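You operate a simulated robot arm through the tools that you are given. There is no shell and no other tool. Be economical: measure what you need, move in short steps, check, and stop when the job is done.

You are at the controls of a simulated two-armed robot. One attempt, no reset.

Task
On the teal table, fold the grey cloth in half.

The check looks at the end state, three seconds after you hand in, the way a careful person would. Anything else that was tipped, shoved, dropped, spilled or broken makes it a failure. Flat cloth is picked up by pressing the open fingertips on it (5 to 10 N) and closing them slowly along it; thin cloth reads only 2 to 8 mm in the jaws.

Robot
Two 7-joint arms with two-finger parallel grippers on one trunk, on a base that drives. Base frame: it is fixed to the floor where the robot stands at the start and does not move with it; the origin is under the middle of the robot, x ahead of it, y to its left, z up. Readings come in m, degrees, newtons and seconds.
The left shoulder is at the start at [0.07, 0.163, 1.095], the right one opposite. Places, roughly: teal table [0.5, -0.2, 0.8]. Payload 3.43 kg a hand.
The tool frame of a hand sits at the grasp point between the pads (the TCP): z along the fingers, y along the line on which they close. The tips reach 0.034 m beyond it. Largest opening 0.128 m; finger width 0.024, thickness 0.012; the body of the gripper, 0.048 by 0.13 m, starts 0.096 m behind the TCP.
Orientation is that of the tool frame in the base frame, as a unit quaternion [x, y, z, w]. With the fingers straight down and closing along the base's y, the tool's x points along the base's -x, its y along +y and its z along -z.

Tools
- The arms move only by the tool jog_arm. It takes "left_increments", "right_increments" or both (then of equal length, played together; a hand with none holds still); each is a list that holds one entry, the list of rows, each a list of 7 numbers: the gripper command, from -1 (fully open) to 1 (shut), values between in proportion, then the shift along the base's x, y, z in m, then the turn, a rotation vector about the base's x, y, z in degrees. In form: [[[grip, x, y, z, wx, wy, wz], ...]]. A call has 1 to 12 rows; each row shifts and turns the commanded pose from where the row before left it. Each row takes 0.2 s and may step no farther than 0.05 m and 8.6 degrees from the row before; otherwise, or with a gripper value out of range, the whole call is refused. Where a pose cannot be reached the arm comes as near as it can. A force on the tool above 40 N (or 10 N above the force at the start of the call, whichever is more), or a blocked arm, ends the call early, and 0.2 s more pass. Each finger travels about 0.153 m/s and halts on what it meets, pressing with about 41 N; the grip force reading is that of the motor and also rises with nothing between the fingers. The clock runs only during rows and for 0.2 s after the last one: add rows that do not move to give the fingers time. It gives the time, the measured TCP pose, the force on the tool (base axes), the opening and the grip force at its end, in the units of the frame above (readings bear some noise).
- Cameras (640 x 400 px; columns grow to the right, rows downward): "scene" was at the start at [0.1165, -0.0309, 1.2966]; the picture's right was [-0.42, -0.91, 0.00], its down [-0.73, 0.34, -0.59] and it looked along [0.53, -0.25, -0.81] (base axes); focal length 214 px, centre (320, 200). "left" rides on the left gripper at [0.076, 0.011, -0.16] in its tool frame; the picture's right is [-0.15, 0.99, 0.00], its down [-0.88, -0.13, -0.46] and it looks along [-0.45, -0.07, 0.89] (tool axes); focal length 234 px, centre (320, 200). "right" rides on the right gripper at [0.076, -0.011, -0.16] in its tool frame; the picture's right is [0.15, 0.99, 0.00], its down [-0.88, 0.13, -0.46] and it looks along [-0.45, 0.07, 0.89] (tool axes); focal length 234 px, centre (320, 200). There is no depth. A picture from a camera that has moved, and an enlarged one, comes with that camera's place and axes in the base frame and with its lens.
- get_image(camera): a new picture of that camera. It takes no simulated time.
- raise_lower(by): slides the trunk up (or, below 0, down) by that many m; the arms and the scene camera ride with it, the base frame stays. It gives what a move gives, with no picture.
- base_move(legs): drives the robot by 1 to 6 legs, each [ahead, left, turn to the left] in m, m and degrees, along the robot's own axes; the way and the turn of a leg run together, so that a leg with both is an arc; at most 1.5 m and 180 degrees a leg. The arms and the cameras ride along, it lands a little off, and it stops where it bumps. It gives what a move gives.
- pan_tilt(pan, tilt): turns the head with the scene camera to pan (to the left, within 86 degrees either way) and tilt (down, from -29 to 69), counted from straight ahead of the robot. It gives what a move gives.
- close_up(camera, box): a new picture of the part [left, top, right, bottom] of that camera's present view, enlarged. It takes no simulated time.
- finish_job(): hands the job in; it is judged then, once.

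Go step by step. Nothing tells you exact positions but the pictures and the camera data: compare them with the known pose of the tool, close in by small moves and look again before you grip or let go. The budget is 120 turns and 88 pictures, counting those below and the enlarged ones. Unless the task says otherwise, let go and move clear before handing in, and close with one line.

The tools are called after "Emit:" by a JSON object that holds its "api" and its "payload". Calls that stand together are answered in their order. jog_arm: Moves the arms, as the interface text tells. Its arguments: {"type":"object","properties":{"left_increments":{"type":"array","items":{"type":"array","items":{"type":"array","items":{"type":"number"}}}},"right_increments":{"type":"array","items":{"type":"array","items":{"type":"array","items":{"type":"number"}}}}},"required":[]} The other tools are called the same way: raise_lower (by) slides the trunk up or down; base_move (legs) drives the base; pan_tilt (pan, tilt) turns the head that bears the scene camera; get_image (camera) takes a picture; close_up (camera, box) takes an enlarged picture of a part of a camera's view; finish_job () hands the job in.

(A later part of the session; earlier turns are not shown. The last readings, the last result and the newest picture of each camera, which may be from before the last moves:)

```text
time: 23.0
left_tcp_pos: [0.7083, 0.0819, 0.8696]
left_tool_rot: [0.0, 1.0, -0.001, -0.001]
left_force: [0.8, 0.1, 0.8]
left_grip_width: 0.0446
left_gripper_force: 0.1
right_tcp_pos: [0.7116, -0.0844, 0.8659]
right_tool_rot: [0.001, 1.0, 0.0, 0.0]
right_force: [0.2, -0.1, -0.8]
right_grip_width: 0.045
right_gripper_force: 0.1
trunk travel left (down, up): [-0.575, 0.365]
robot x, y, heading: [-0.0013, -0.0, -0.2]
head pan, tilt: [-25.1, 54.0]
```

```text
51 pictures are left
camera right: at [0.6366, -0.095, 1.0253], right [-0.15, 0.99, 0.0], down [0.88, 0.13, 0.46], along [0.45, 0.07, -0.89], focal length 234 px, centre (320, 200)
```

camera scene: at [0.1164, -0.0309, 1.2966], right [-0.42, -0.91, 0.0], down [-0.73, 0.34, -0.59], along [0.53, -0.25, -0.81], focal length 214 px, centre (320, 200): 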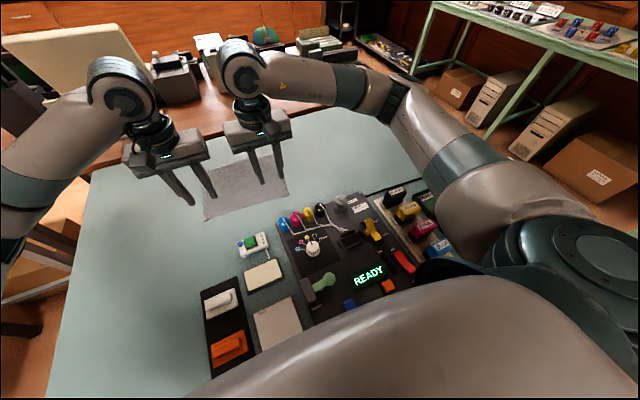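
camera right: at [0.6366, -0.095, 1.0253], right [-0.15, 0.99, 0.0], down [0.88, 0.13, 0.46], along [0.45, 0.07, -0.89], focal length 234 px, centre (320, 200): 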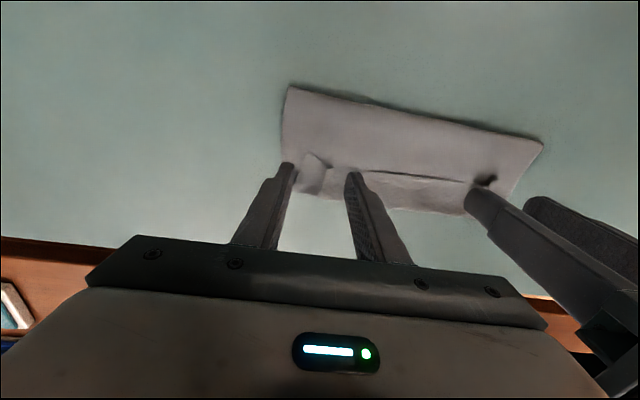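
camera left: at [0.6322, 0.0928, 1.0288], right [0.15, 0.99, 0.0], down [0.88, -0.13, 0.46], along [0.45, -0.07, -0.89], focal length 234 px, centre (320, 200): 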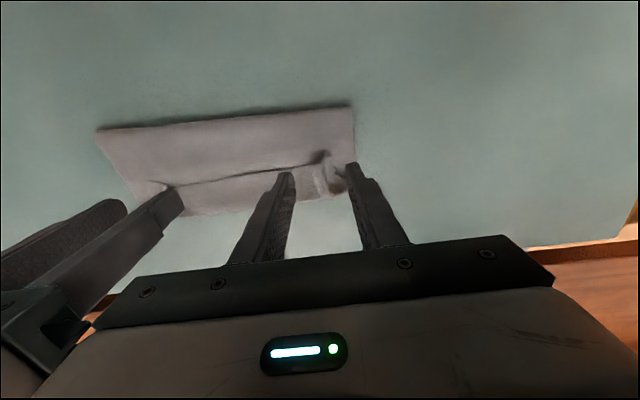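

Both jaws straddle the tents. I'll lower them to a light touch.

Emit:
{"api": "jog_arm", "payload": {"left_increments": [[[0.3, 0, 0, -0.012, 0, 0, 0], [0.3, 0, 0, -0.012, 0, 0, 0], [0.3, 0, 0, -0.007, 0, 0, 0], [0.3, 0, 0, 0, 0, 0, 0]]], "right_increments": [[[0.3, 0, 0, -0.012, 0, 0, 0], [0.3, 0, 0, -0.012, 0, 0, 0], [0.3, 0, 0, -0.003, 0, 0, 0], [0.3, 0, 0, 0, 0, 0, 0]]]}}

Emit:
{"api": "close_up", "payload": {"camera": "left", "box": [130, 70, 370, 220]}}

Emit:
{"api": "close_up", "payload": {"camera": "right", "box": [260, 60, 500, 210]}}

```text
time: 24.0
left_tcp_pos: [0.7087, 0.085, 0.8383]
left_tool_rot: [-0.001, 1.0, 0.0, 0.0]
left_force: [-0.7, -0.5, 0.7]
left_grip_width: 0.0449
left_gripper_force: 0.1
right_tcp_pos: [0.7107, -0.0854, 0.8354]
right_tool_rot: [0.0, 1.0, -0.001, 0.0]
right_force: [-0.4, -0.1, 0.9]
right_grip_width: 0.0447
right_gripper_force: 0.1
trunk travel left (down, up): [-0.575, 0.365]
robot x, y, heading: [-0.0036, -0.0008, -0.0]
head pan, tilt: [-25.1, 54.0]
```

```text
2.67 times, centred on (250, 145) of left
camera zoom: at [0.6331, 0.0957, 0.9987], right [0.15, 0.99, 0.0], down [0.88, -0.13, 0.46], along [0.45, -0.07, -0.89], focal length 624 px, centre (507, 347)
```

zoom: 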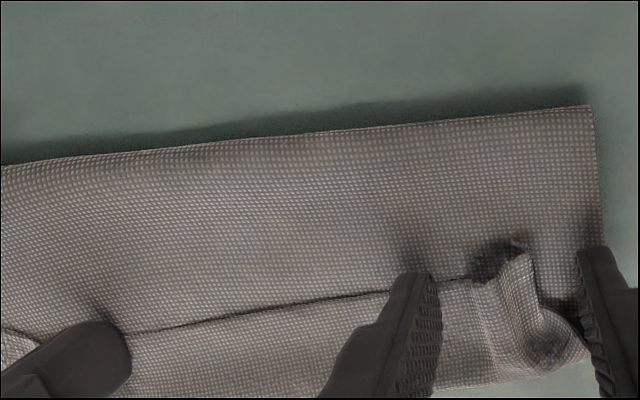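

```text
2.67 times, centred on (380, 135) of right
camera zoom: at [0.6367, -0.0953, 0.9967], right [-0.15, 0.99, 0.0], down [0.88, 0.13, 0.46], along [0.45, 0.07, -0.89], focal length 624 px, centre (160, 373)
```

zoom: 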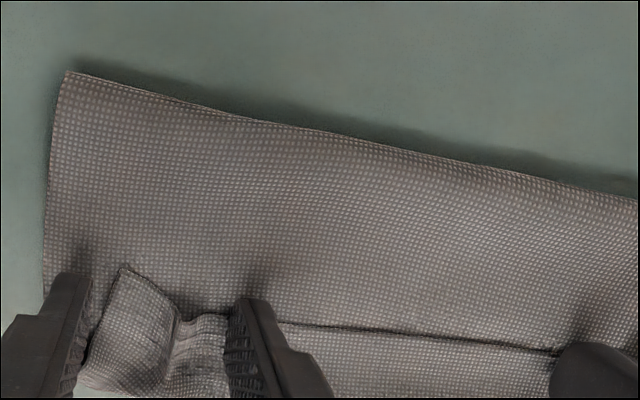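

Each tent sits neatly between its jaws. I'm closing slowly at this height.

Emit:
{"api": "jog_arm", "payload": {"left_increments": [[[0.35, 0, 0, -0.002, 0, 0, 0], [0.42, 0, 0, 0, 0, 0, 0], [0.49, 0, 0, 0, 0, 0, 0], [0.56, 0, 0, 0, 0, 0, 0], [0.63, 0, 0, 0, 0, 0, 0], [0.7, 0, 0, 0, 0, 0, 0], [0.77, 0, 0, 0, 0, 0, 0], [0.84, 0, 0, 0, 0, 0, 0], [0.91, 0, 0, 0, 0, 0, 0], [1, 0, 0, 0, 0, 0, 0], [1, 0, 0, 0, 0, 0, 0]]], "right_increments": [[[0.35, 0, 0, -0.001, 0, 0, 0], [0.42, 0, 0, 0, 0, 0, 0], [0.49, 0, 0, 0, 0, 0, 0], [0.56, 0, 0, 0, 0, 0, 0], [0.63, 0, 0, 0, 0, 0, 0], [0.7, 0, 0, 0, 0, 0, 0], [0.77, 0, 0, 0, 0, 0, 0], [0.84, 0, 0, 0, 0, 0, 0], [0.91, 0, 0, 0, 0, 0, 0], [1, 0, 0, 0, 0, 0, 0], [1, 0, 0, 0, 0, 0, 0]]]}}

Emit:
{"api": "close_up", "payload": {"camera": "left", "box": [130, 70, 370, 220]}}

Emit:
{"api": "close_up", "payload": {"camera": "right", "box": [260, 60, 500, 210]}}

```text
time: 26.4
left_tcp_pos: [0.7101, 0.0842, 0.8376]
left_tool_rot: [0.0, 1.0, 0.0, 0.0]
left_force: [0.6, -1.9, 0.7]
left_grip_width: 0.0017
left_gripper_force: 36.5
right_tcp_pos: [0.7114, -0.0857, 0.8354]
right_tool_rot: [0.0, 1.0, -0.001, -0.001]
right_force: [0.5, 0.1, 5.9]
right_grip_width: 0.0025
right_gripper_force: 37.1
trunk travel left (down, up): [-0.575, 0.365]
robot x, y, heading: [-0.0015, 0.004, 0.0]
head pan, tilt: [-25.1, 54.0]
```

```text
2.67 times, centred on (250, 145) of left
camera zoom: at [0.6334, 0.0958, 0.997], right [0.15, 0.99, 0.0], down [0.88, -0.13, 0.46], along [0.45, -0.07, -0.89], focal length 624 px, centre (507, 347)
```

zoom: 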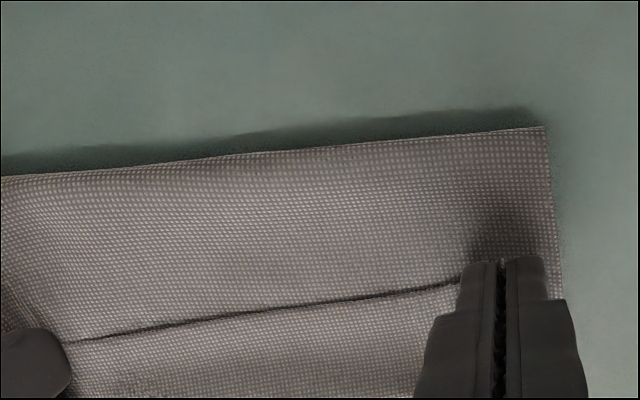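

```text
2.67 times, centred on (380, 135) of right
camera zoom: at [0.6358, -0.0959, 0.9959], right [-0.15, 0.99, 0.0], down [0.88, 0.13, 0.46], along [0.45, 0.07, -0.89], focal length 624 px, centre (160, 373)
```

zoom: 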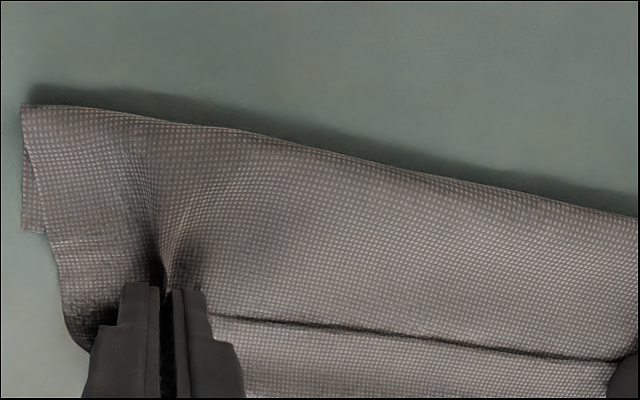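

The right jaw caught the body layer under the lip too. I can also see the lower layer's corner peeking out at x ≈ 0.69, so it has barely moved. I'll reopen the right jaw and look.

Emit:
{"api": "jog_arm", "payload": {"right_increments": [[[0.8, 0, 0, 0, 0, 0, 0], [0.6, 0, 0, 0, 0, 0, 0], [0.4, 0, 0, 0.002, 0, 0, 0], [0.3, 0, 0, 0.004, 0, 0, 0], [0.3, 0, 0, 0.01, 0, 0, 0], [0.3, 0, 0, 0, 0, 0, 0]]]}}

Emit:
{"api": "close_up", "payload": {"camera": "right", "box": [260, 60, 500, 210]}}

```text
time: 27.8
left_tcp_pos: [0.7109, 0.0851, 0.8356]
left_tool_rot: [-0.001, 1.0, 0.0, -0.001]
left_force: [0.1, 0.1, 1.2]
left_grip_width: 0.0016
left_gripper_force: 36.1
right_tcp_pos: [0.7123, -0.0855, 0.8513]
right_tool_rot: [0.0, 1.0, 0.0, 0.0]
right_force: [0.8, 0.6, -0.2]
right_grip_width: 0.0446
right_gripper_force: 0.0
trunk travel left (down, up): [-0.575, 0.365]
robot x, y, heading: [-0.0017, -0.0012, -0.0]
head pan, tilt: [-25.1, 54.0]
```

```text
2.67 times, centred on (380, 135) of right
camera zoom: at [0.6362, -0.0966, 1.012], right [-0.15, 0.99, 0.0], down [0.88, 0.13, 0.46], along [0.45, 0.07, -0.89], focal length 624 px, centre (160, 373)
```

zoom: 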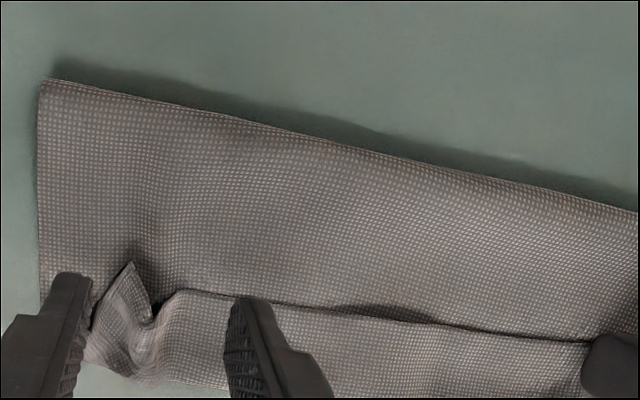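

The tent is still up, so I'll close from slightly higher this time to catch only the lip.

Emit:
{"api": "jog_arm", "payload": {"right_increments": [[[0.3, 0.002, -0.004, -0.004, 0, 0, 0], [0.3, 0.001, -0.003, -0.004, 0, 0, 0], [0.42, 0, 0, 0, 0, 0, 0], [0.49, 0, 0, 0, 0, 0, 0], [0.56, 0, 0, 0, 0, 0, 0], [0.63, 0, 0, 0, 0, 0, 0], [0.7, 0, 0, 0, 0, 0, 0], [0.77, 0, 0, 0, 0, 0, 0], [0.84, 0, 0, 0, 0, 0, 0], [0.91, 0, 0, 0, 0, 0, 0], [1, 0, 0, 0, 0, 0, 0], [1, 0, 0, 0, 0, 0, 0]]]}}

Emit:
{"api": "close_up", "payload": {"camera": "right", "box": [260, 60, 500, 210]}}

```text
time: 30.4
left_tcp_pos: [0.7101, 0.0851, 0.8378]
left_tool_rot: [0.0, 1.0, 0.0, -0.001]
left_force: [-0.3, -0.2, 0.3]
left_grip_width: 0.0017
left_gripper_force: 36.5
right_tcp_pos: [0.7151, -0.0922, 0.8457]
right_tool_rot: [0.0, 1.0, 0.0, -0.001]
right_force: [-0.6, 0.7, 0.0]
right_grip_width: 0.0021
right_gripper_force: 37.0
trunk travel left (down, up): [-0.575, 0.365]
robot x, y, heading: [0.0019, -0.0024, 0.0]
head pan, tilt: [-25.1, 54.0]
```

```text
2.67 times, centred on (380, 135) of right
camera zoom: at [0.6399, -0.1035, 1.0048], right [-0.15, 0.99, 0.0], down [0.88, 0.13, 0.46], along [0.45, 0.07, -0.89], focal length 624 px, centre (160, 373)
```

zoom: 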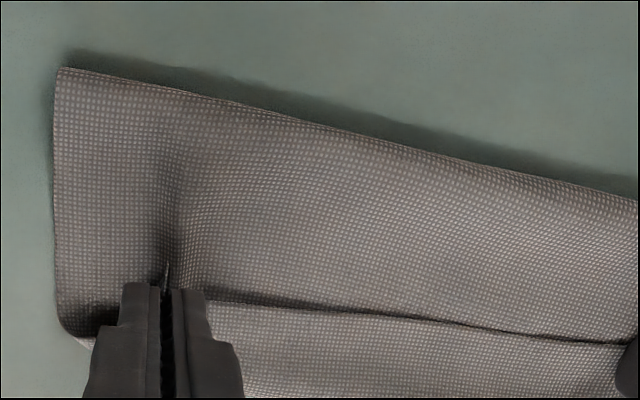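

That caught just the lip corner. Now I lift both and bring them back toward x ≈ 0.63, to reopen the fold before laying it down again.

Emit:
{"api": "jog_arm", "payload": {"left_increments": [[[1, -0.005, 0, 0.015, 0, 0, 0], [1, -0.01, 0, 0.015, 0, 0, 0], [1, -0.015, 0, 0.015, 0, 0, 0], [1, -0.015, 0, 0.012, 0, 0, 0], [1, -0.015, 0, 0.01, 0, 0, 0], [1, -0.015, 0, 0, 0, 0, 0], [1, 0, 0, 0, 0, 0, 0]]], "right_increments": [[[1, -0.005, 0, 0.012, 0, 0, 0], [1, -0.01, 0, 0.012, 0, 0, 0], [1, -0.015, 0, 0.014, 0, 0, 0], [1, -0.015, 0, 0.012, 0, 0, 0], [1, -0.02, 0, 0.01, 0, 0, 0], [1, -0.02, 0, 0, 0, 0, 0], [1, 0, 0, 0, 0, 0, 0]]]}}

Emit:
{"api": "get_image", "payload": {"camera": "left"}}

Emit:
{"api": "get_image", "payload": {"camera": "right"}}

Emit:
{"api": "close_up", "payload": {"camera": "scene", "box": [180, 110, 300, 200]}}

```text
time: 32.0
left_tcp_pos: [0.6341, 0.0844, 0.9027]
left_tool_rot: [0.0, 1.0, -0.001, 0.0]
left_force: [0.2, 0.1, -0.1]
left_grip_width: 0.0018
left_gripper_force: 36.2
right_tcp_pos: [0.6292, -0.0911, 0.9032]
right_tool_rot: [0.0, 1.0, 0.0, 0.0]
right_force: [-0.3, -0.1, 1.5]
right_grip_width: 0.0023
right_gripper_force: 37.0
trunk travel left (down, up): [-0.575, 0.365]
robot x, y, heading: [0.0011, 0.0008, 0.1]
head pan, tilt: [-25.1, 54.0]
```

```text
44 pictures are left
camera left: at [0.5575, 0.0953, 1.063], right [0.15, 0.99, 0.0], down [0.88, -0.13, 0.45], along [0.45, -0.07, -0.89], focal length 234 px, centre (320, 200)
```

left: 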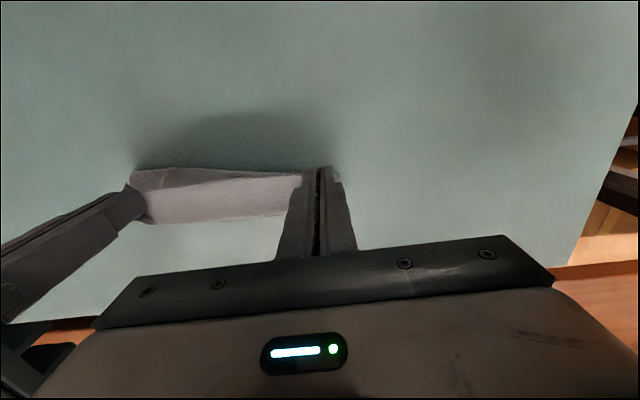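

```text
43 pictures are left
camera right: at [0.555, -0.1021, 1.0635], right [-0.15, 0.99, 0.0], down [0.88, 0.13, 0.46], along [0.45, 0.07, -0.89], focal length 234 px, centre (320, 200)
```

right: 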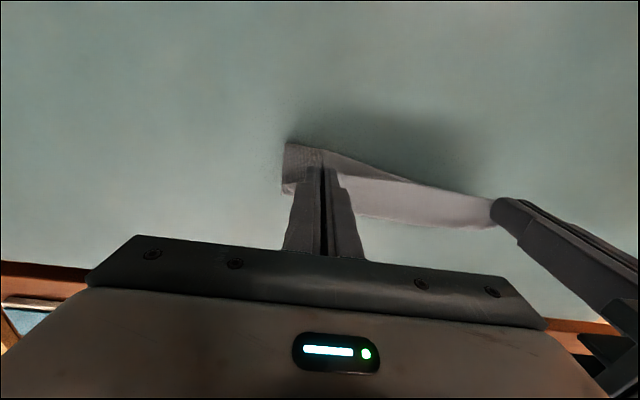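

```text
4.44 times, centred on (240, 155) of scene
camera zoom: at [0.1168, -0.0309, 1.2965], right [-0.42, -0.91, 0.0], down [-0.73, 0.34, -0.59], along [0.53, -0.25, -0.81], focal length 953 px, centre (676, 400)
```

zoom: 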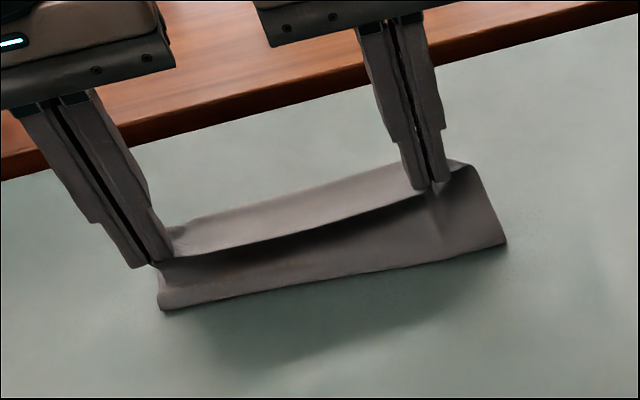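

The lower far edge is visible at x ≈ 0.69 (right) to 0.706 (left), but the fold line still lags at 0.62–0.66. I'll pull back further to re-straighten before folding again.

Emit:
{"api": "jog_arm", "payload": {"left_increments": [[[1, -0.015, 0, -0.002, 0, 0, 0], [1, -0.015, 0, -0.003, 0, 0, 0], [1, -0.015, 0, -0.005, 0, 0, 0], [1, -0.015, 0, -0.006, 0, 0, 0], [1, -0.006, 0, 0, 0, 0, 0], [1, 0, 0, 0, 0, 0, 0]]], "right_increments": [[[1, -0.015, 0, -0.002, 0, 0, 0], [1, -0.015, 0, -0.003, 0, 0, 0], [1, -0.015, 0, -0.005, 0, 0, 0], [1, -0.015, 0, -0.006, 0, 0, 0], [1, -0.006, 0, 0, 0, 0, 0], [1, 0, 0, 0, 0, 0, 0]]]}}

Emit:
{"api": "get_image", "payload": {"camera": "left"}}

Emit:
{"api": "close_up", "payload": {"camera": "scene", "box": [180, 110, 300, 200]}}

```text
time: 33.4
left_tcp_pos: [0.5691, 0.084, 0.8857]
left_tool_rot: [0.0, 1.0, 0.001, 0.0]
left_force: [-0.3, -0.5, 0.8]
left_grip_width: 0.002
left_gripper_force: 36.3
right_tcp_pos: [0.5648, -0.0924, 0.8871]
right_tool_rot: [0.0, 1.0, 0.0, 0.001]
right_force: [0.2, 0.8, -0.3]
right_grip_width: 0.0019
right_gripper_force: 36.9
trunk travel left (down, up): [-0.575, 0.365]
robot x, y, heading: [-0.0032, -0.0005, -0.2]
head pan, tilt: [-25.1, 54.0]
```

```text
41 pictures are left
camera left: at [0.4924, 0.0955, 1.0455], right [0.15, 0.99, 0.0], down [0.88, -0.13, 0.46], along [0.45, -0.07, -0.89], focal length 234 px, centre (320, 200)
```

left: 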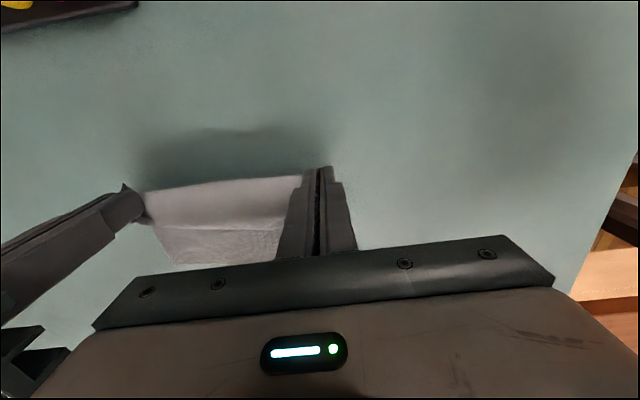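

```text
4.44 times, centred on (240, 155) of scene
camera zoom: at [0.1165, -0.0309, 1.2966], right [-0.42, -0.91, 0.0], down [-0.73, 0.34, -0.59], along [0.53, -0.25, -0.81], focal length 953 px, centre (676, 400)
```

zoom: 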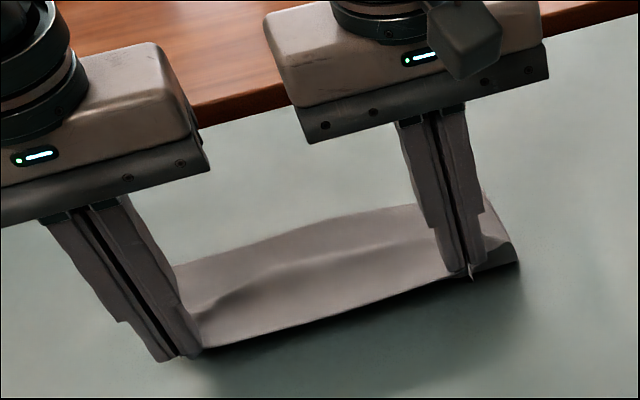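

The fold is reopened and the lower far edge runs from about 0.685 (right) to 0.705 (left). I'll fold again on a tighter arc, tilting the grippers 35° over the far side so the held lip lies outward instead of curling back.

Emit:
{"api": "jog_arm", "payload": {"left_increments": [[[1, 0.0142, 0, 0.008, 0, 0, 0], [1, 0.0142, 0, 0.006, 0, 0, 0], [1, 0.0142, 0, 0.003, 0, 7, 0], [1, 0.0142, 0, 0, 0, 7, 0], [1, 0.0142, 0, -0.003, 0, 7, 0], [1, 0.0142, 0, -0.006, 0, 7, 0], [1, 0.0142, 0, -0.009, 0, 7, 0], [1, 0, 0, 0, 0, 0, 0]]], "right_increments": [[[1, 0.0127, 0, 0.008, 0, 0, 0], [1, 0.0127, 0, 0.006, 0, 0, 0], [1, 0.0127, 0, 0.003, 0, 7, 0], [1, 0.0127, 0, 0, 0, 7, 0], [1, 0.0127, 0, -0.003, 0, 7, 0], [1, 0.0127, 0, -0.006, 0, 7, 0], [1, 0.0127, 0, -0.009, 0, 7, 0], [1, 0, 0, 0, 0, 0, 0]]]}}

Emit:
{"api": "get_image", "payload": {"camera": "left"}}

Emit:
{"api": "get_image", "payload": {"camera": "scene"}}

```text
time: 35.2
left_tcp_pos: [0.6696, 0.0851, 0.8858]
left_tool_rot: [0.001, 0.954, 0.0, -0.301]
left_force: [-0.6, -0.4, -0.2]
left_grip_width: 0.0017
left_gripper_force: 36.5
right_tcp_pos: [0.656, -0.0905, 0.8862]
right_tool_rot: [-0.001, 0.954, -0.001, -0.301]
right_force: [0.9, 0.5, 1.4]
right_grip_width: 0.0021
right_gripper_force: 37.1
trunk travel left (down, up): [-0.575, 0.365]
robot x, y, heading: [0.0022, -0.0004, 0.0]
head pan, tilt: [-25.1, 54.0]
```

```text
39 pictures are left
camera left: at [0.6985, 0.0954, 1.0602], right [0.12, 0.99, -0.09], down [0.98, -0.13, -0.13], along [-0.14, -0.07, -0.99], focal length 234 px, centre (320, 200)
```

left: 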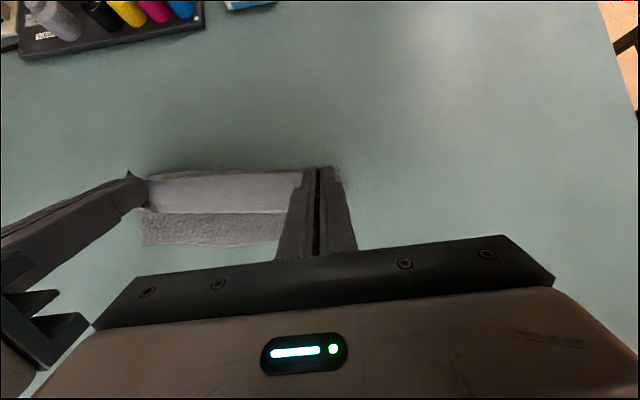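

```text
38 pictures are left
camera scene: at [0.1159, -0.0305, 1.2967], right [-0.42, -0.91, 0.0], down [-0.73, 0.34, -0.59], along [0.53, -0.25, -0.81], focal length 214 px, centre (320, 200)
```

scene: 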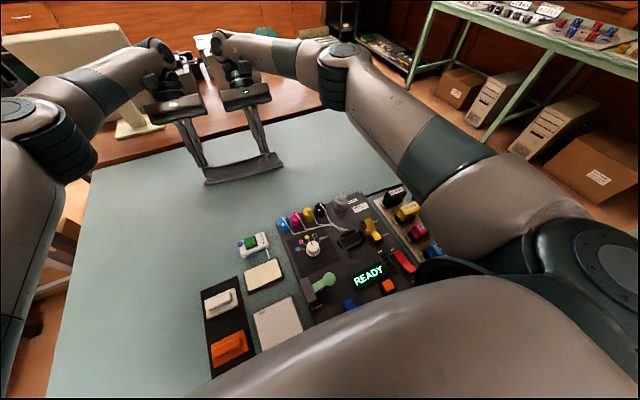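

The tilt works, and the lower far edge shows at x ≈ 0.685–0.705. Allowing for the lip still to unfold outward, I'll set the tips down about 2–3 cm short of that edge.

Emit:
{"api": "jog_arm", "payload": {"left_increments": [[[1, 0.008, 0, -0.007, 0, 0, 0], [1, 0.007, 0, -0.009, 0, 0, 0], [1, 0.006, 0, -0.01, 0, 0, 0], [1, 0.004, 0, -0.01, 0, 0, 0], [1, 0.002, 0, -0.008, 0, 0, 0], [1, 0, 0, 0, 0, 0, 0]]], "right_increments": [[[1, 0.006, 0, -0.007, 0, 0, 0], [1, 0.005, 0, -0.009, 0, 0, 0], [1, 0.004, 0, -0.01, 0, 0, 0], [1, 0.003, 0, -0.01, 0, 0, 0], [1, 0.002, 0, -0.008, 0, 0, 0], [1, 0, 0, 0, 0, 0, 0]]]}}

Emit:
{"api": "close_up", "payload": {"camera": "left", "box": [110, 110, 370, 270]}}

Emit:
{"api": "close_up", "payload": {"camera": "scene", "box": [180, 110, 300, 200]}}

```text
time: 36.6
left_tcp_pos: [0.6848, 0.0853, 0.8545]
left_tool_rot: [0.001, 0.954, 0.001, -0.3]
left_force: [0.0, 0.6, 0.1]
left_grip_width: 0.0017
left_gripper_force: 36.7
left hand out of reach, approached as far as the arm can: row 3, 4, 5
right_tcp_pos: [0.6737, -0.092, 0.8425]
right_tool_rot: [0.001, 0.954, 0.001, -0.301]
right_force: [-0.1, -0.7, 0.3]
right_grip_width: 0.0021
right_gripper_force: 36.3
trunk travel left (down, up): [-0.575, 0.365]
robot x, y, heading: [0.0006, -0.0018, -0.1]
head pan, tilt: [-25.1, 54.0]
```

```text
2.46 times, centred on (240, 190) of left
camera zoom: at [0.7142, 0.0958, 1.0286], right [0.12, 0.99, -0.08], down [0.98, -0.13, -0.13], along [-0.14, -0.07, -0.99], focal length 576 px, centre (517, 225)
```

zoom: 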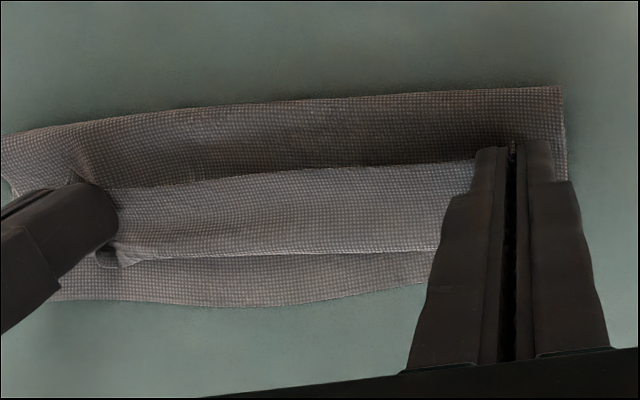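

```text
4.44 times, centred on (240, 155) of scene
camera zoom: at [0.1164, -0.0309, 1.2966], right [-0.42, -0.91, 0.0], down [-0.73, 0.34, -0.59], along [0.53, -0.25, -0.81], focal length 953 px, centre (676, 400)
```

zoom: 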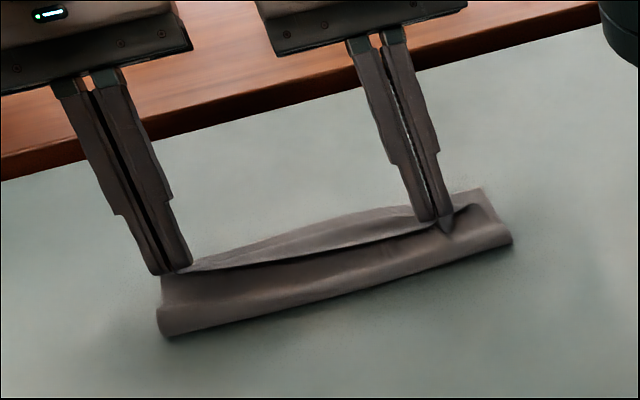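

The left arm ran out of reach at that tilt. I'll ease its tilt by 14° while lowering it in place, since the tip position in x already looks right.

Emit:
{"api": "jog_arm", "payload": {"left_increments": [[[1, -0.0035, 0, 0, 0, -7, 0], [1, -0.0035, 0, 0, 0, -7, 0], [1, 0, 0, 0, 0, 0, 0]]]}}

```text
time: 37.4
left_tcp_pos: [0.6793, 0.0852, 0.8541]
left_tool_rot: [-0.001, 0.984, 0.001, -0.181]
left_force: [-0.8, 0.5, -0.1]
left_grip_width: 0.0018
left_gripper_force: 36.8
right_tcp_pos: [0.6744, -0.0908, 0.8415]
right_tool_rot: [0.001, 0.953, 0.0, -0.301]
right_force: [0.0, 0.1, -1.1]
right_grip_width: 0.0018
right_gripper_force: 36.6
trunk travel left (down, up): [-0.575, 0.365]
robot x, y, heading: [-0.0013, 0.001, 0.0]
head pan, tilt: [-25.1, 54.0]
```

Emit:
{"api": "jog_arm", "payload": {"left_increments": [[[1, 0, 0, -0.006, 0, 0, 0], [1, 0, 0, -0.005, 0, 0, 0], [1, 0, 0, 0, 0, 0, 0], [0.8, 0, 0, 0, 0, 0, 0], [0.6, 0, 0, 0, 0, 0, 0], [0.5, 0, 0, 0, 0, 0, 0], [0.5, 0, 0, 0.015, 0, 0, 0], [0.5, 0, 0, 0.025, 0, -7, 0], [0.5, -0.01, 0, 0.03, 0, -7, 0], [0.5, -0.01, 0, 0.02, 0, -7, 0], [0.5, 0, 0, 0, 0, 0, 0]]], "right_increments": [[[1, 0, 0, 0, 0, 0, 0], [1, 0, 0, -0.002, 0, 0, 0], [1, 0, 0, 0, 0, 0, 0], [0.8, 0, 0, 0, 0, 0, 0], [0.6, 0, 0, 0, 0, 0, 0], [0.5, 0, 0, 0, 0, 0, 0], [0.5, 0, 0, 0.015, 0, 0, 0], [0.5, 0, 0, 0.025, 0, -7, 0], [0.5, -0.01, 0, 0.03, 0, -7, 0], [0.5, -0.01, 0, 0.02, 0, -7, 0], [0.5, 0, 0, 0, 0, -7, 0]]]}}

Emit:
{"api": "close_up", "payload": {"camera": "left", "box": [110, 60, 370, 220]}}

Emit:
{"api": "close_up", "payload": {"camera": "right", "box": [260, 60, 520, 220]}}

Emit:
{"api": "close_up", "payload": {"camera": "scene", "box": [180, 110, 300, 200]}}

```text
time: 39.8
left_tcp_pos: [0.6567, 0.0862, 0.9318]
left_tool_rot: [-0.001, 1.0, 0.0, 0.0]
left_force: [0.1, 0.1, 0.0]
left_grip_width: 0.0318
left_gripper_force: 0.1
right_tcp_pos: [0.6526, -0.0908, 0.9322]
right_tool_rot: [0.001, 0.998, 0.0, -0.06]
right_force: [0.3, -0.3, 0.7]
right_grip_width: 0.0317
right_gripper_force: 0.1
trunk travel left (down, up): [-0.575, 0.365]
robot x, y, heading: [0.0033, 0.0014, -0.1]
head pan, tilt: [-25.1, 54.0]
```

```text
2.46 times, centred on (240, 140) of left
camera zoom: at [0.5811, 0.0966, 1.0902], right [0.15, 0.99, 0.0], down [0.88, -0.13, 0.46], along [0.45, -0.07, -0.89], focal length 576 px, centre (517, 348)
```

zoom: 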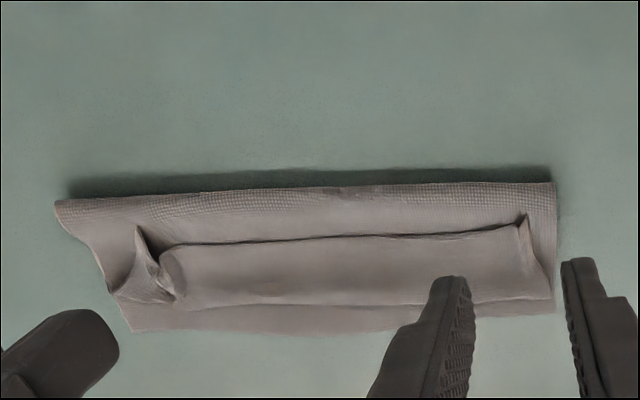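

```text
2.46 times, centred on (390, 140) of right
camera zoom: at [0.5975, -0.1013, 1.1008], right [-0.14, 0.99, 0.02], down [0.93, 0.13, 0.35], along [0.34, 0.07, -0.94], focal length 576 px, centre (148, 348)
```

zoom: 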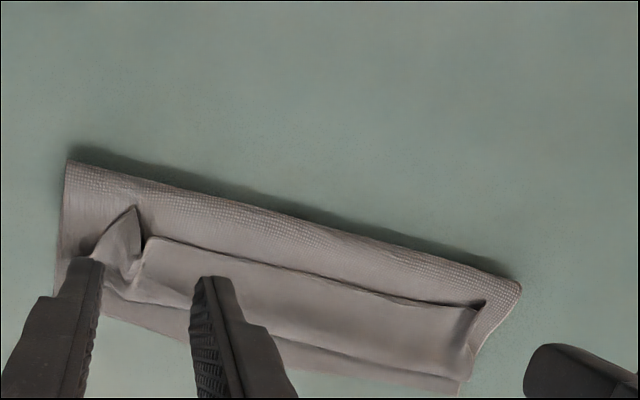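

```text
4.44 times, centred on (240, 155) of scene
camera zoom: at [0.1169, -0.0316, 1.2965], right [-0.42, -0.91, 0.0], down [-0.73, 0.34, -0.59], along [0.53, -0.25, -0.81], focal length 953 px, centre (676, 400)
```

zoom: 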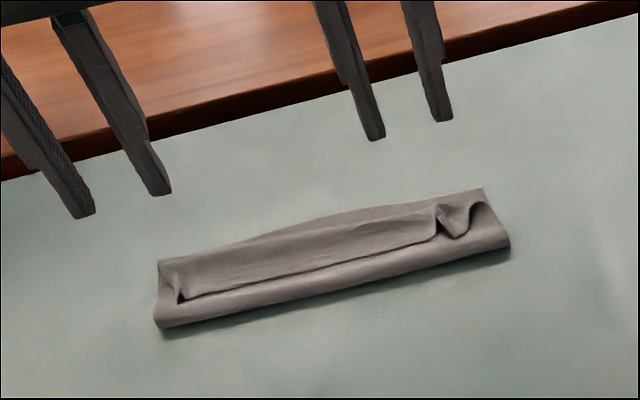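

The lip still curls back (edge near x 0.65, crease at 0.70 left and 0.67 right). I'll flip it outward by sweeping closed fingertips forward from behind it, starting with the hands in place at x ≈ 0.62.

Emit:
{"api": "jog_arm", "payload": {"left_increments": [[[1, -0.012, -0.004, 0, 0, 0, 0], [1, -0.012, -0.004, 0, 0, 0, 0], [1, -0.01, -0.003, -0.02, 0, 0, 0], [1, 0, 0, -0.03, 0, 0, 0], [1, 0, 0, -0.025, 0, 0, 0], [1, 0, 0, 0, 0, 0, 0]]], "right_increments": [[[1, -0.014, 0.005, 0, 0, -7, 0], [1, -0.014, 0.005, 0, 0, 0, 0], [1, -0.012, 0.005, -0.02, 0, 0, 0], [1, 0, 0, -0.03, 0, 0, 0], [1, 0, 0, -0.025, 0, 0, 0], [1, 0, 0, 0, 0, 0, 0]]]}}

Emit:
{"api": "close_up", "payload": {"camera": "left", "box": [110, 100, 370, 260]}}

Emit:
{"api": "close_up", "payload": {"camera": "right", "box": [260, 100, 520, 260]}}

```text
time: 41.2
left_tcp_pos: [0.6249, 0.0721, 0.857]
left_tool_rot: [0.0, 1.0, 0.0, 0.0]
left_force: [0.5, 0.6, -0.6]
left_grip_width: 0.0
left_gripper_force: 32.8
right_tcp_pos: [0.6127, -0.0749, 0.8578]
right_tool_rot: [0.0, 1.0, 0.0, 0.0]
right_force: [-0.2, -0.8, 0.2]
right_grip_width: 0.0
right_gripper_force: 33.0
trunk travel left (down, up): [-0.575, 0.365]
robot x, y, heading: [-0.0027, 0.0025, -0.3]
head pan, tilt: [-25.1, 54.0]
```

```text
2.46 times, centred on (240, 180) of left
camera zoom: at [0.5474, 0.0829, 1.0164], right [0.15, 0.99, 0.0], down [0.88, -0.13, 0.46], along [0.45, -0.07, -0.89], focal length 576 px, centre (517, 249)
```

zoom: 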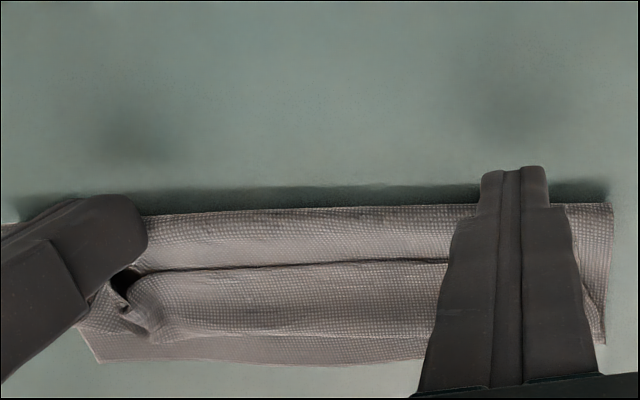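

```text
2.46 times, centred on (390, 180) of right
camera zoom: at [0.5372, -0.0855, 1.0177], right [-0.15, 0.99, 0.0], down [0.88, 0.13, 0.46], along [0.45, 0.07, -0.89], focal length 576 px, centre (148, 249)
```

zoom: 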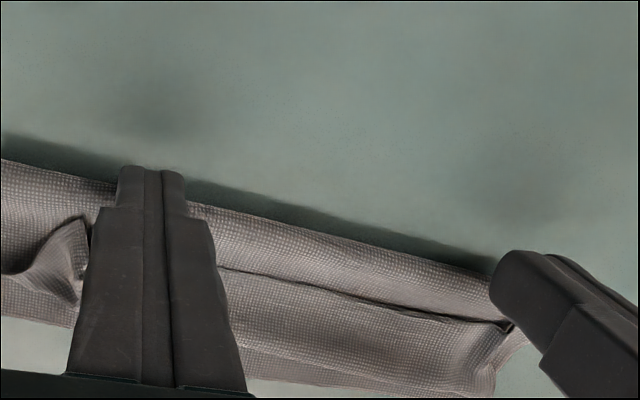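

Fingertips are placed behind the lip. I'll sweep both forward, rising over the crease to flip it.

Emit:
{"api": "jog_arm", "payload": {"left_increments": [[[1, 0.006, 0, -0.012, 0, 0, 0], [1, 0.012, 0, 0, 0, 0, 0], [1, 0.012, 0, 0.003, 0, 0, 0], [1, 0.012, 0, 0.006, 0, 0, 0], [1, 0.012, 0, 0.007, 0, 0, 0], [1, 0.012, 0, 0.006, 0, 0, 0], [1, 0.012, 0, 0.002, 0, 0, 0], [1, 0.012, 0, -0.004, 0, 0, 0], [1, 0.012, 0, -0.006, 0, 0, 0], [1, 0, 0, 0, 0, 0, 0]]], "right_increments": [[[1, 0.006, 0, -0.012, 0, 0, 0], [1, 0.012, 0, 0, 0, 0, 0], [1, 0.012, 0, 0.003, 0, 0, 0], [1, 0.012, 0, 0.006, 0, 0, 0], [1, 0.012, 0, 0.007, 0, 0, 0], [1, 0.012, 0, 0.006, 0, 0, 0], [1, 0.012, 0, 0.002, 0, 0, 0], [1, 0.012, 0, -0.004, 0, 0, 0], [1, 0.012, 0, -0.006, 0, 0, 0], [1, 0, 0, 0, 0, 0, 0]]]}}

Emit:
{"api": "close_up", "payload": {"camera": "left", "box": [60, 50, 380, 250]}}

Emit:
{"api": "close_up", "payload": {"camera": "scene", "box": [180, 110, 300, 200]}}

```text
time: 43.4
left_tcp_pos: [0.7261, 0.0719, 0.8591]
left_tool_rot: [0.0, 1.0, 0.0, 0.0]
left_force: [0.1, -0.7, -1.0]
left_grip_width: 0.0
left_gripper_force: 33.3
right_tcp_pos: [0.715, -0.076, 0.858]
right_tool_rot: [0.0, 1.0, 0.0, 0.0]
right_force: [0.2, -0.3, 0.1]
right_grip_width: 0.0
right_gripper_force: 33.1
trunk travel left (down, up): [-0.575, 0.365]
robot x, y, heading: [0.0025, -0.0013, -0.1]
head pan, tilt: [-25.1, 54.0]
```

```text
2.00 times, centred on (220, 150) of left
camera zoom: at [0.6495, 0.0836, 1.0189], right [0.15, 0.99, 0.0], down [0.88, -0.13, 0.46], along [0.45, -0.07, -0.89], focal length 468 px, centre (520, 300)
```

zoom: 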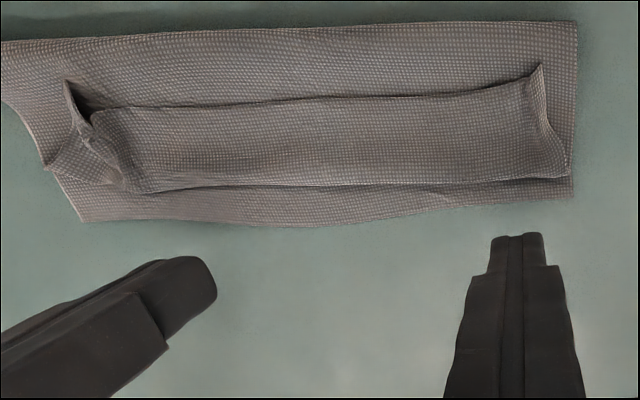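

```text
4.44 times, centred on (240, 155) of scene
camera zoom: at [0.116, -0.0308, 1.2966], right [-0.42, -0.91, 0.0], down [-0.73, 0.34, -0.59], along [0.53, -0.25, -0.81], focal length 953 px, centre (676, 400)
```

zoom: 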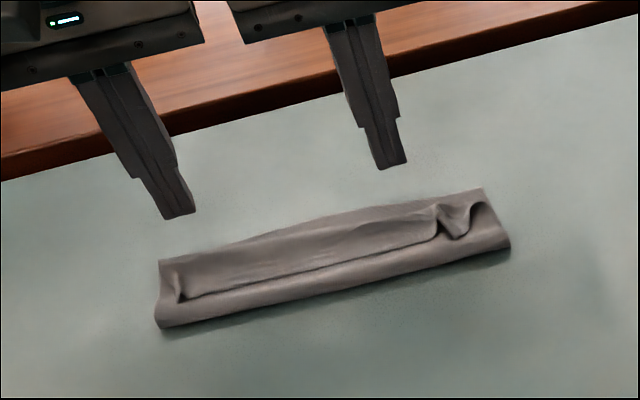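

The sweep passed over the top. I'll go again lower, aiming at the standing tents at y ≈ 0.087 and −0.093, which the fingers should catch.

Emit:
{"api": "jog_arm", "payload": {"left_increments": [[[1, 0, 0, 0.03, 0, 0, 0], [1, -0.035, 0.005, 0, 0, 0, 0], [1, -0.035, 0.005, 0, 0, 0, 0], [1, -0.034, 0.004, 0, 0, 0, 0], [1, 0, 0, -0.03, 0, 0, 0], [1, 0, 0, -0.016, 0, 0, 0], [1, 0, 0, 0, 0, 0, 0]]], "right_increments": [[[1, 0, 0, 0.03, 0, 0, 0], [1, -0.038, -0.006, 0, 0, 0, 0], [1, -0.038, -0.006, 0, 0, 0, 0], [1, -0.038, -0.005, 0, 0, 0, 0], [1, 0, 0, -0.03, 0, 0, 0], [1, 0, 0, -0.016, 0, 0, 0], [1, 0, 0, 0, 0, 0, 0]]]}}

Emit:
{"api": "close_up", "payload": {"camera": "left", "box": [110, 100, 370, 260]}}

```text
time: 45.0
left_tcp_pos: [0.6229, 0.0884, 0.8419]
left_tool_rot: [0.001, 1.0, 0.001, -0.001]
left_force: [-0.7, -0.8, 0.3]
left_grip_width: 0.0
left_gripper_force: 32.7
right_tcp_pos: [0.6018, -0.0949, 0.8413]
right_tool_rot: [0.0, 1.0, 0.0, -0.001]
right_force: [0.3, -0.3, -0.4]
right_grip_width: 0.0
right_gripper_force: 33.5
trunk travel left (down, up): [-0.575, 0.365]
robot x, y, heading: [0.001, 0.0009, 0.2]
head pan, tilt: [-25.1, 54.0]
```

```text
2.46 times, centred on (240, 180) of left
camera zoom: at [0.5465, 0.098, 1.0019], right [0.15, 0.99, 0.0], down [0.88, -0.13, 0.45], along [0.45, -0.07, -0.89], focal length 576 px, centre (517, 249)
```

zoom: 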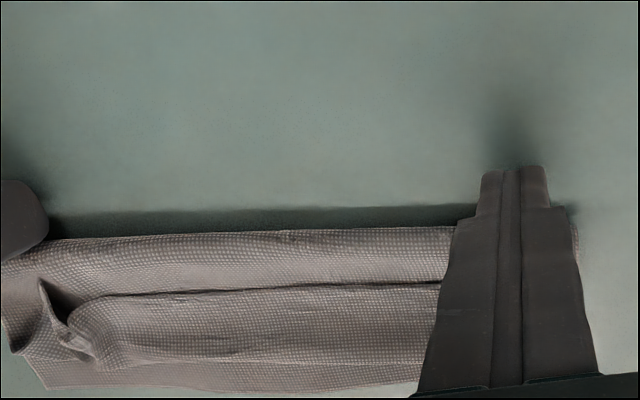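

Sweeping from here could push the fold itself, so I'll step up and set the fingertips down on the top layer just behind the tents.

Emit:
{"api": "jog_arm", "payload": {"left_increments": [[[1, 0, 0, 0.015, 0, 0, 0], [1, 0.012, 0, 0, 0, 0, 0], [1, 0, 0, -0.008, 0, 0, 0], [1, 0, 0, -0.004, 0, 0, 0], [1, 0, 0, 0, 0, 0, 0]]], "right_increments": [[[1, 0, 0, 0.015, 0, 0, 0], [1, 0.012, 0, 0, 0, 0, 0], [1, 0, 0, -0.008, 0, 0, 0], [1, 0, 0, -0.004, 0, 0, 0], [1, 0, 0, 0, 0, 0, 0]]]}}

Emit:
{"api": "close_up", "payload": {"camera": "left", "box": [110, 100, 370, 260]}}

Emit:
{"api": "close_up", "payload": {"camera": "scene", "box": [180, 110, 300, 200]}}

```text
time: 46.2
left_tcp_pos: [0.6338, 0.0882, 0.8459]
left_tool_rot: [0.0, 1.0, -0.001, 0.0]
left_force: [0.2, 0.0, 0.5]
left_grip_width: 0.0
left_gripper_force: 32.9
right_tcp_pos: [0.6142, -0.0939, 0.8436]
right_tool_rot: [0.0, 1.0, 0.0, 0.0]
right_force: [-0.6, -0.3, 0.7]
right_grip_width: 0.0002
right_gripper_force: 32.6
trunk travel left (down, up): [-0.575, 0.365]
robot x, y, heading: [-0.0019, -0.0017, 0.0]
head pan, tilt: [-25.1, 54.0]
```

```text
2.46 times, centred on (240, 180) of left
camera zoom: at [0.5582, 0.0994, 1.0059], right [0.15, 0.99, 0.0], down [0.88, -0.13, 0.46], along [0.45, -0.07, -0.89], focal length 576 px, centre (517, 249)
```

zoom: 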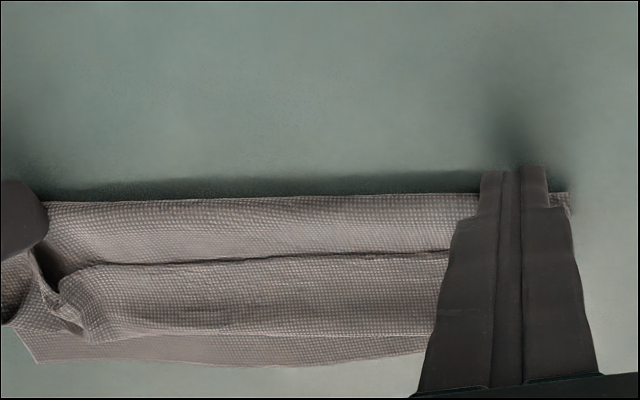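

```text
4.44 times, centred on (240, 155) of scene
camera zoom: at [0.1163, -0.0309, 1.2966], right [-0.42, -0.91, 0.0], down [-0.73, 0.34, -0.59], along [0.53, -0.25, -0.81], focal length 953 px, centre (676, 400)
```

zoom: 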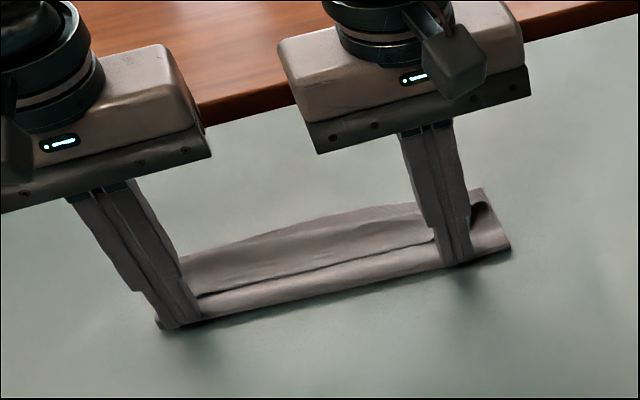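

The tips hover at the top layer's surface, right behind the lip. I'm sweeping forward low, then rising over the crease.

Emit:
{"api": "jog_arm", "payload": {"left_increments": [[[1, 0.008, 0, -0.003, 0, 0, 0], [1, 0.01, 0, -0.001, 0, 0, 0], [1, 0.01, 0, 0, 0, 0, 0], [1, 0.01, 0, 0.002, 0, 0, 0], [1, 0.01, 0, 0.006, 0, 0, 0], [1, 0.01, 0, 0.008, 0, 0, 0], [1, 0.01, 0, 0.006, 0, 0, 0], [1, 0.012, 0, 0, 0, 0, 0], [1, 0.012, 0, -0.004, 0, 0, 0], [1, 0.012, 0, -0.004, 0, 0, 0], [1, 0, 0, 0, 0, 0, 0]]], "right_increments": [[[1, 0.008, 0, -0.003, 0, 0, 0], [1, 0.01, 0, -0.001, 0, 0, 0], [1, 0.01, 0, 0, 0, 0, 0], [1, 0.01, 0, 0.002, 0, 0, 0], [1, 0.01, 0, 0.006, 0, 0, 0], [1, 0.01, 0, 0.008, 0, 0, 0], [1, 0.01, 0, 0.006, 0, 0, 0], [1, 0.012, 0, 0, 0, 0, 0], [1, 0.012, 0, -0.004, 0, 0, 0], [1, 0.012, 0, -0.004, 0, 0, 0], [1, 0, 0, 0, 0, 0, 0]]]}}

Emit:
{"api": "close_up", "payload": {"camera": "left", "box": [60, 50, 380, 250]}}

Emit:
{"api": "close_up", "payload": {"camera": "right", "box": [260, 50, 580, 250]}}

```text
time: 48.6
left_tcp_pos: [0.7371, 0.0861, 0.8576]
left_tool_rot: [0.0, 1.0, 0.0, 0.0]
left_force: [-0.4, -0.1, 0.2]
left_grip_width: 0.0
left_gripper_force: 33.0
right_tcp_pos: [0.7159, -0.0931, 0.855]
right_tool_rot: [0.0, 1.0, 0.0, 0.0]
right_force: [0.0, -0.6, 0.4]
right_grip_width: 0.0002
right_gripper_force: 32.5
trunk travel left (down, up): [-0.575, 0.365]
robot x, y, heading: [-0.001, -0.0005, 0.0]
head pan, tilt: [-25.1, 54.0]
```

```text
2.00 times, centred on (220, 150) of left
camera zoom: at [0.6611, 0.0981, 1.0173], right [0.15, 0.99, 0.0], down [0.88, -0.13, 0.46], along [0.45, -0.07, -0.89], focal length 468 px, centre (520, 300)
```

zoom: 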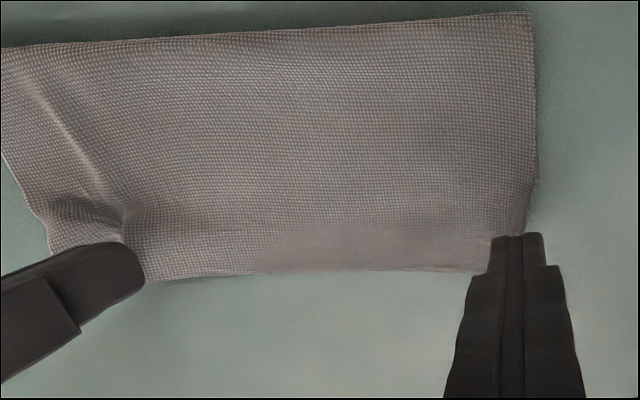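

```text
2.00 times, centred on (420, 150) of right
camera zoom: at [0.6411, -0.1038, 1.0154], right [-0.15, 0.99, 0.0], down [0.88, 0.13, 0.46], along [0.45, 0.07, -0.89], focal length 468 px, centre (120, 300)
```

zoom: 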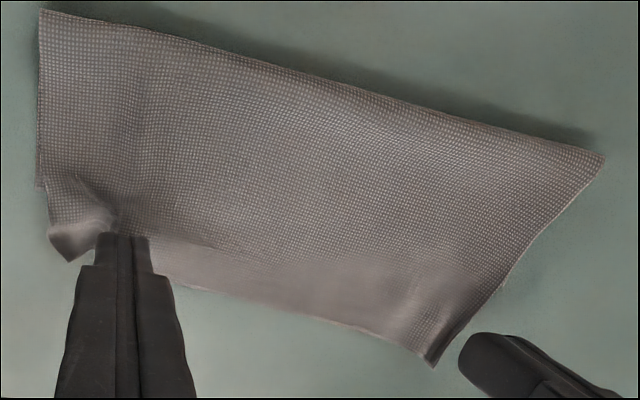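

The lip flipped outward and the fold now looks clean. I'll raise the hands and look at the whole thing.

Emit:
{"api": "jog_arm", "payload": {"left_increments": [[[1, 0, 0, 0.02, 0, 0, 0], [1, 0, 0, 0.035, 0, 0, 0], [1, -0.02, 0, 0.035, 0, 0, 0], [1, -0.02, 0, 0, 0, 0, 0], [1, 0, 0, 0, 0, 0, 0]]], "right_increments": [[[1, 0, 0, 0.02, 0, 0, 0], [1, 0, 0, 0.035, 0, 0, 0], [1, -0.02, 0, 0.035, 0, 0, 0], [1, 0, 0, 0, 0, 0, 0], [1, 0, 0, 0, 0, 0, 0]]]}}

Emit:
{"api": "close_up", "payload": {"camera": "left", "box": [110, 60, 370, 220]}}

Emit:
{"api": "close_up", "payload": {"camera": "right", "box": [260, 60, 520, 220]}}

Emit:
{"api": "close_up", "payload": {"camera": "scene", "box": [180, 110, 300, 200]}}

```text
time: 49.8
left_tcp_pos: [0.6976, 0.0898, 0.9461]
left_tool_rot: [0.0, 1.0, -0.001, 0.001]
left_force: [0.7, 0.0, 0.0]
left_grip_width: 0.0
left_gripper_force: 32.9
right_tcp_pos: [0.6972, -0.0927, 0.9464]
right_tool_rot: [0.0, 1.0, 0.0, 0.0]
right_force: [-0.4, -0.5, 0.2]
right_grip_width: 0.0
right_gripper_force: 33.4
trunk travel left (down, up): [-0.575, 0.365]
robot x, y, heading: [0.0019, 0.0006, 0.1]
head pan, tilt: [-25.1, 54.0]
```

```text
2.46 times, centred on (240, 140) of left
camera zoom: at [0.6218, 0.1003, 1.1058], right [0.15, 0.99, 0.0], down [0.88, -0.13, 0.46], along [0.45, -0.07, -0.89], focal length 576 px, centre (517, 348)
```

zoom: 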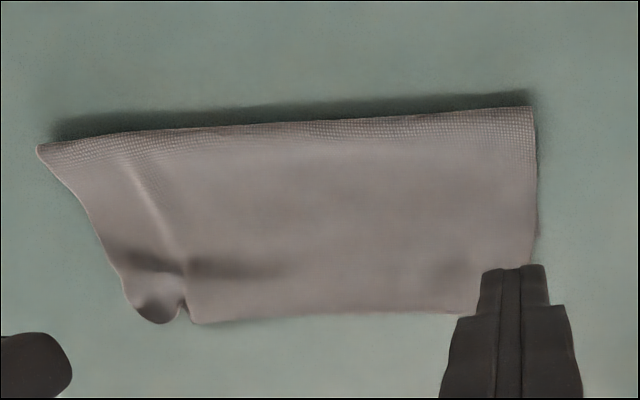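

```text
2.46 times, centred on (390, 140) of right
camera zoom: at [0.6216, -0.1028, 1.1074], right [-0.15, 0.99, 0.0], down [0.88, 0.13, 0.46], along [0.45, 0.07, -0.89], focal length 576 px, centre (148, 348)
```

zoom: 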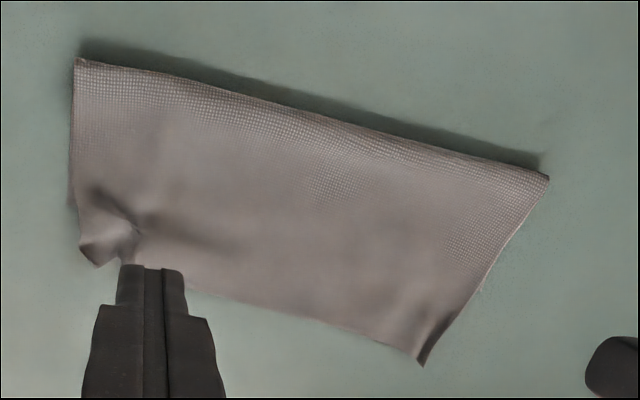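

```text
4.44 times, centred on (240, 155) of scene
camera zoom: at [0.1162, -0.0311, 1.2966], right [-0.42, -0.91, 0.0], down [-0.73, 0.34, -0.59], along [0.53, -0.25, -0.81], focal length 953 px, centre (676, 400)
```

zoom: 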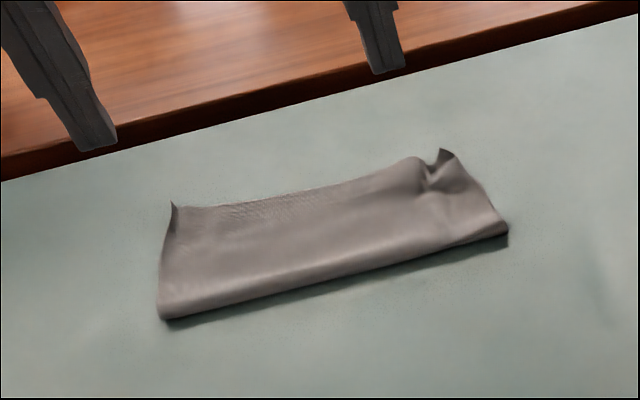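

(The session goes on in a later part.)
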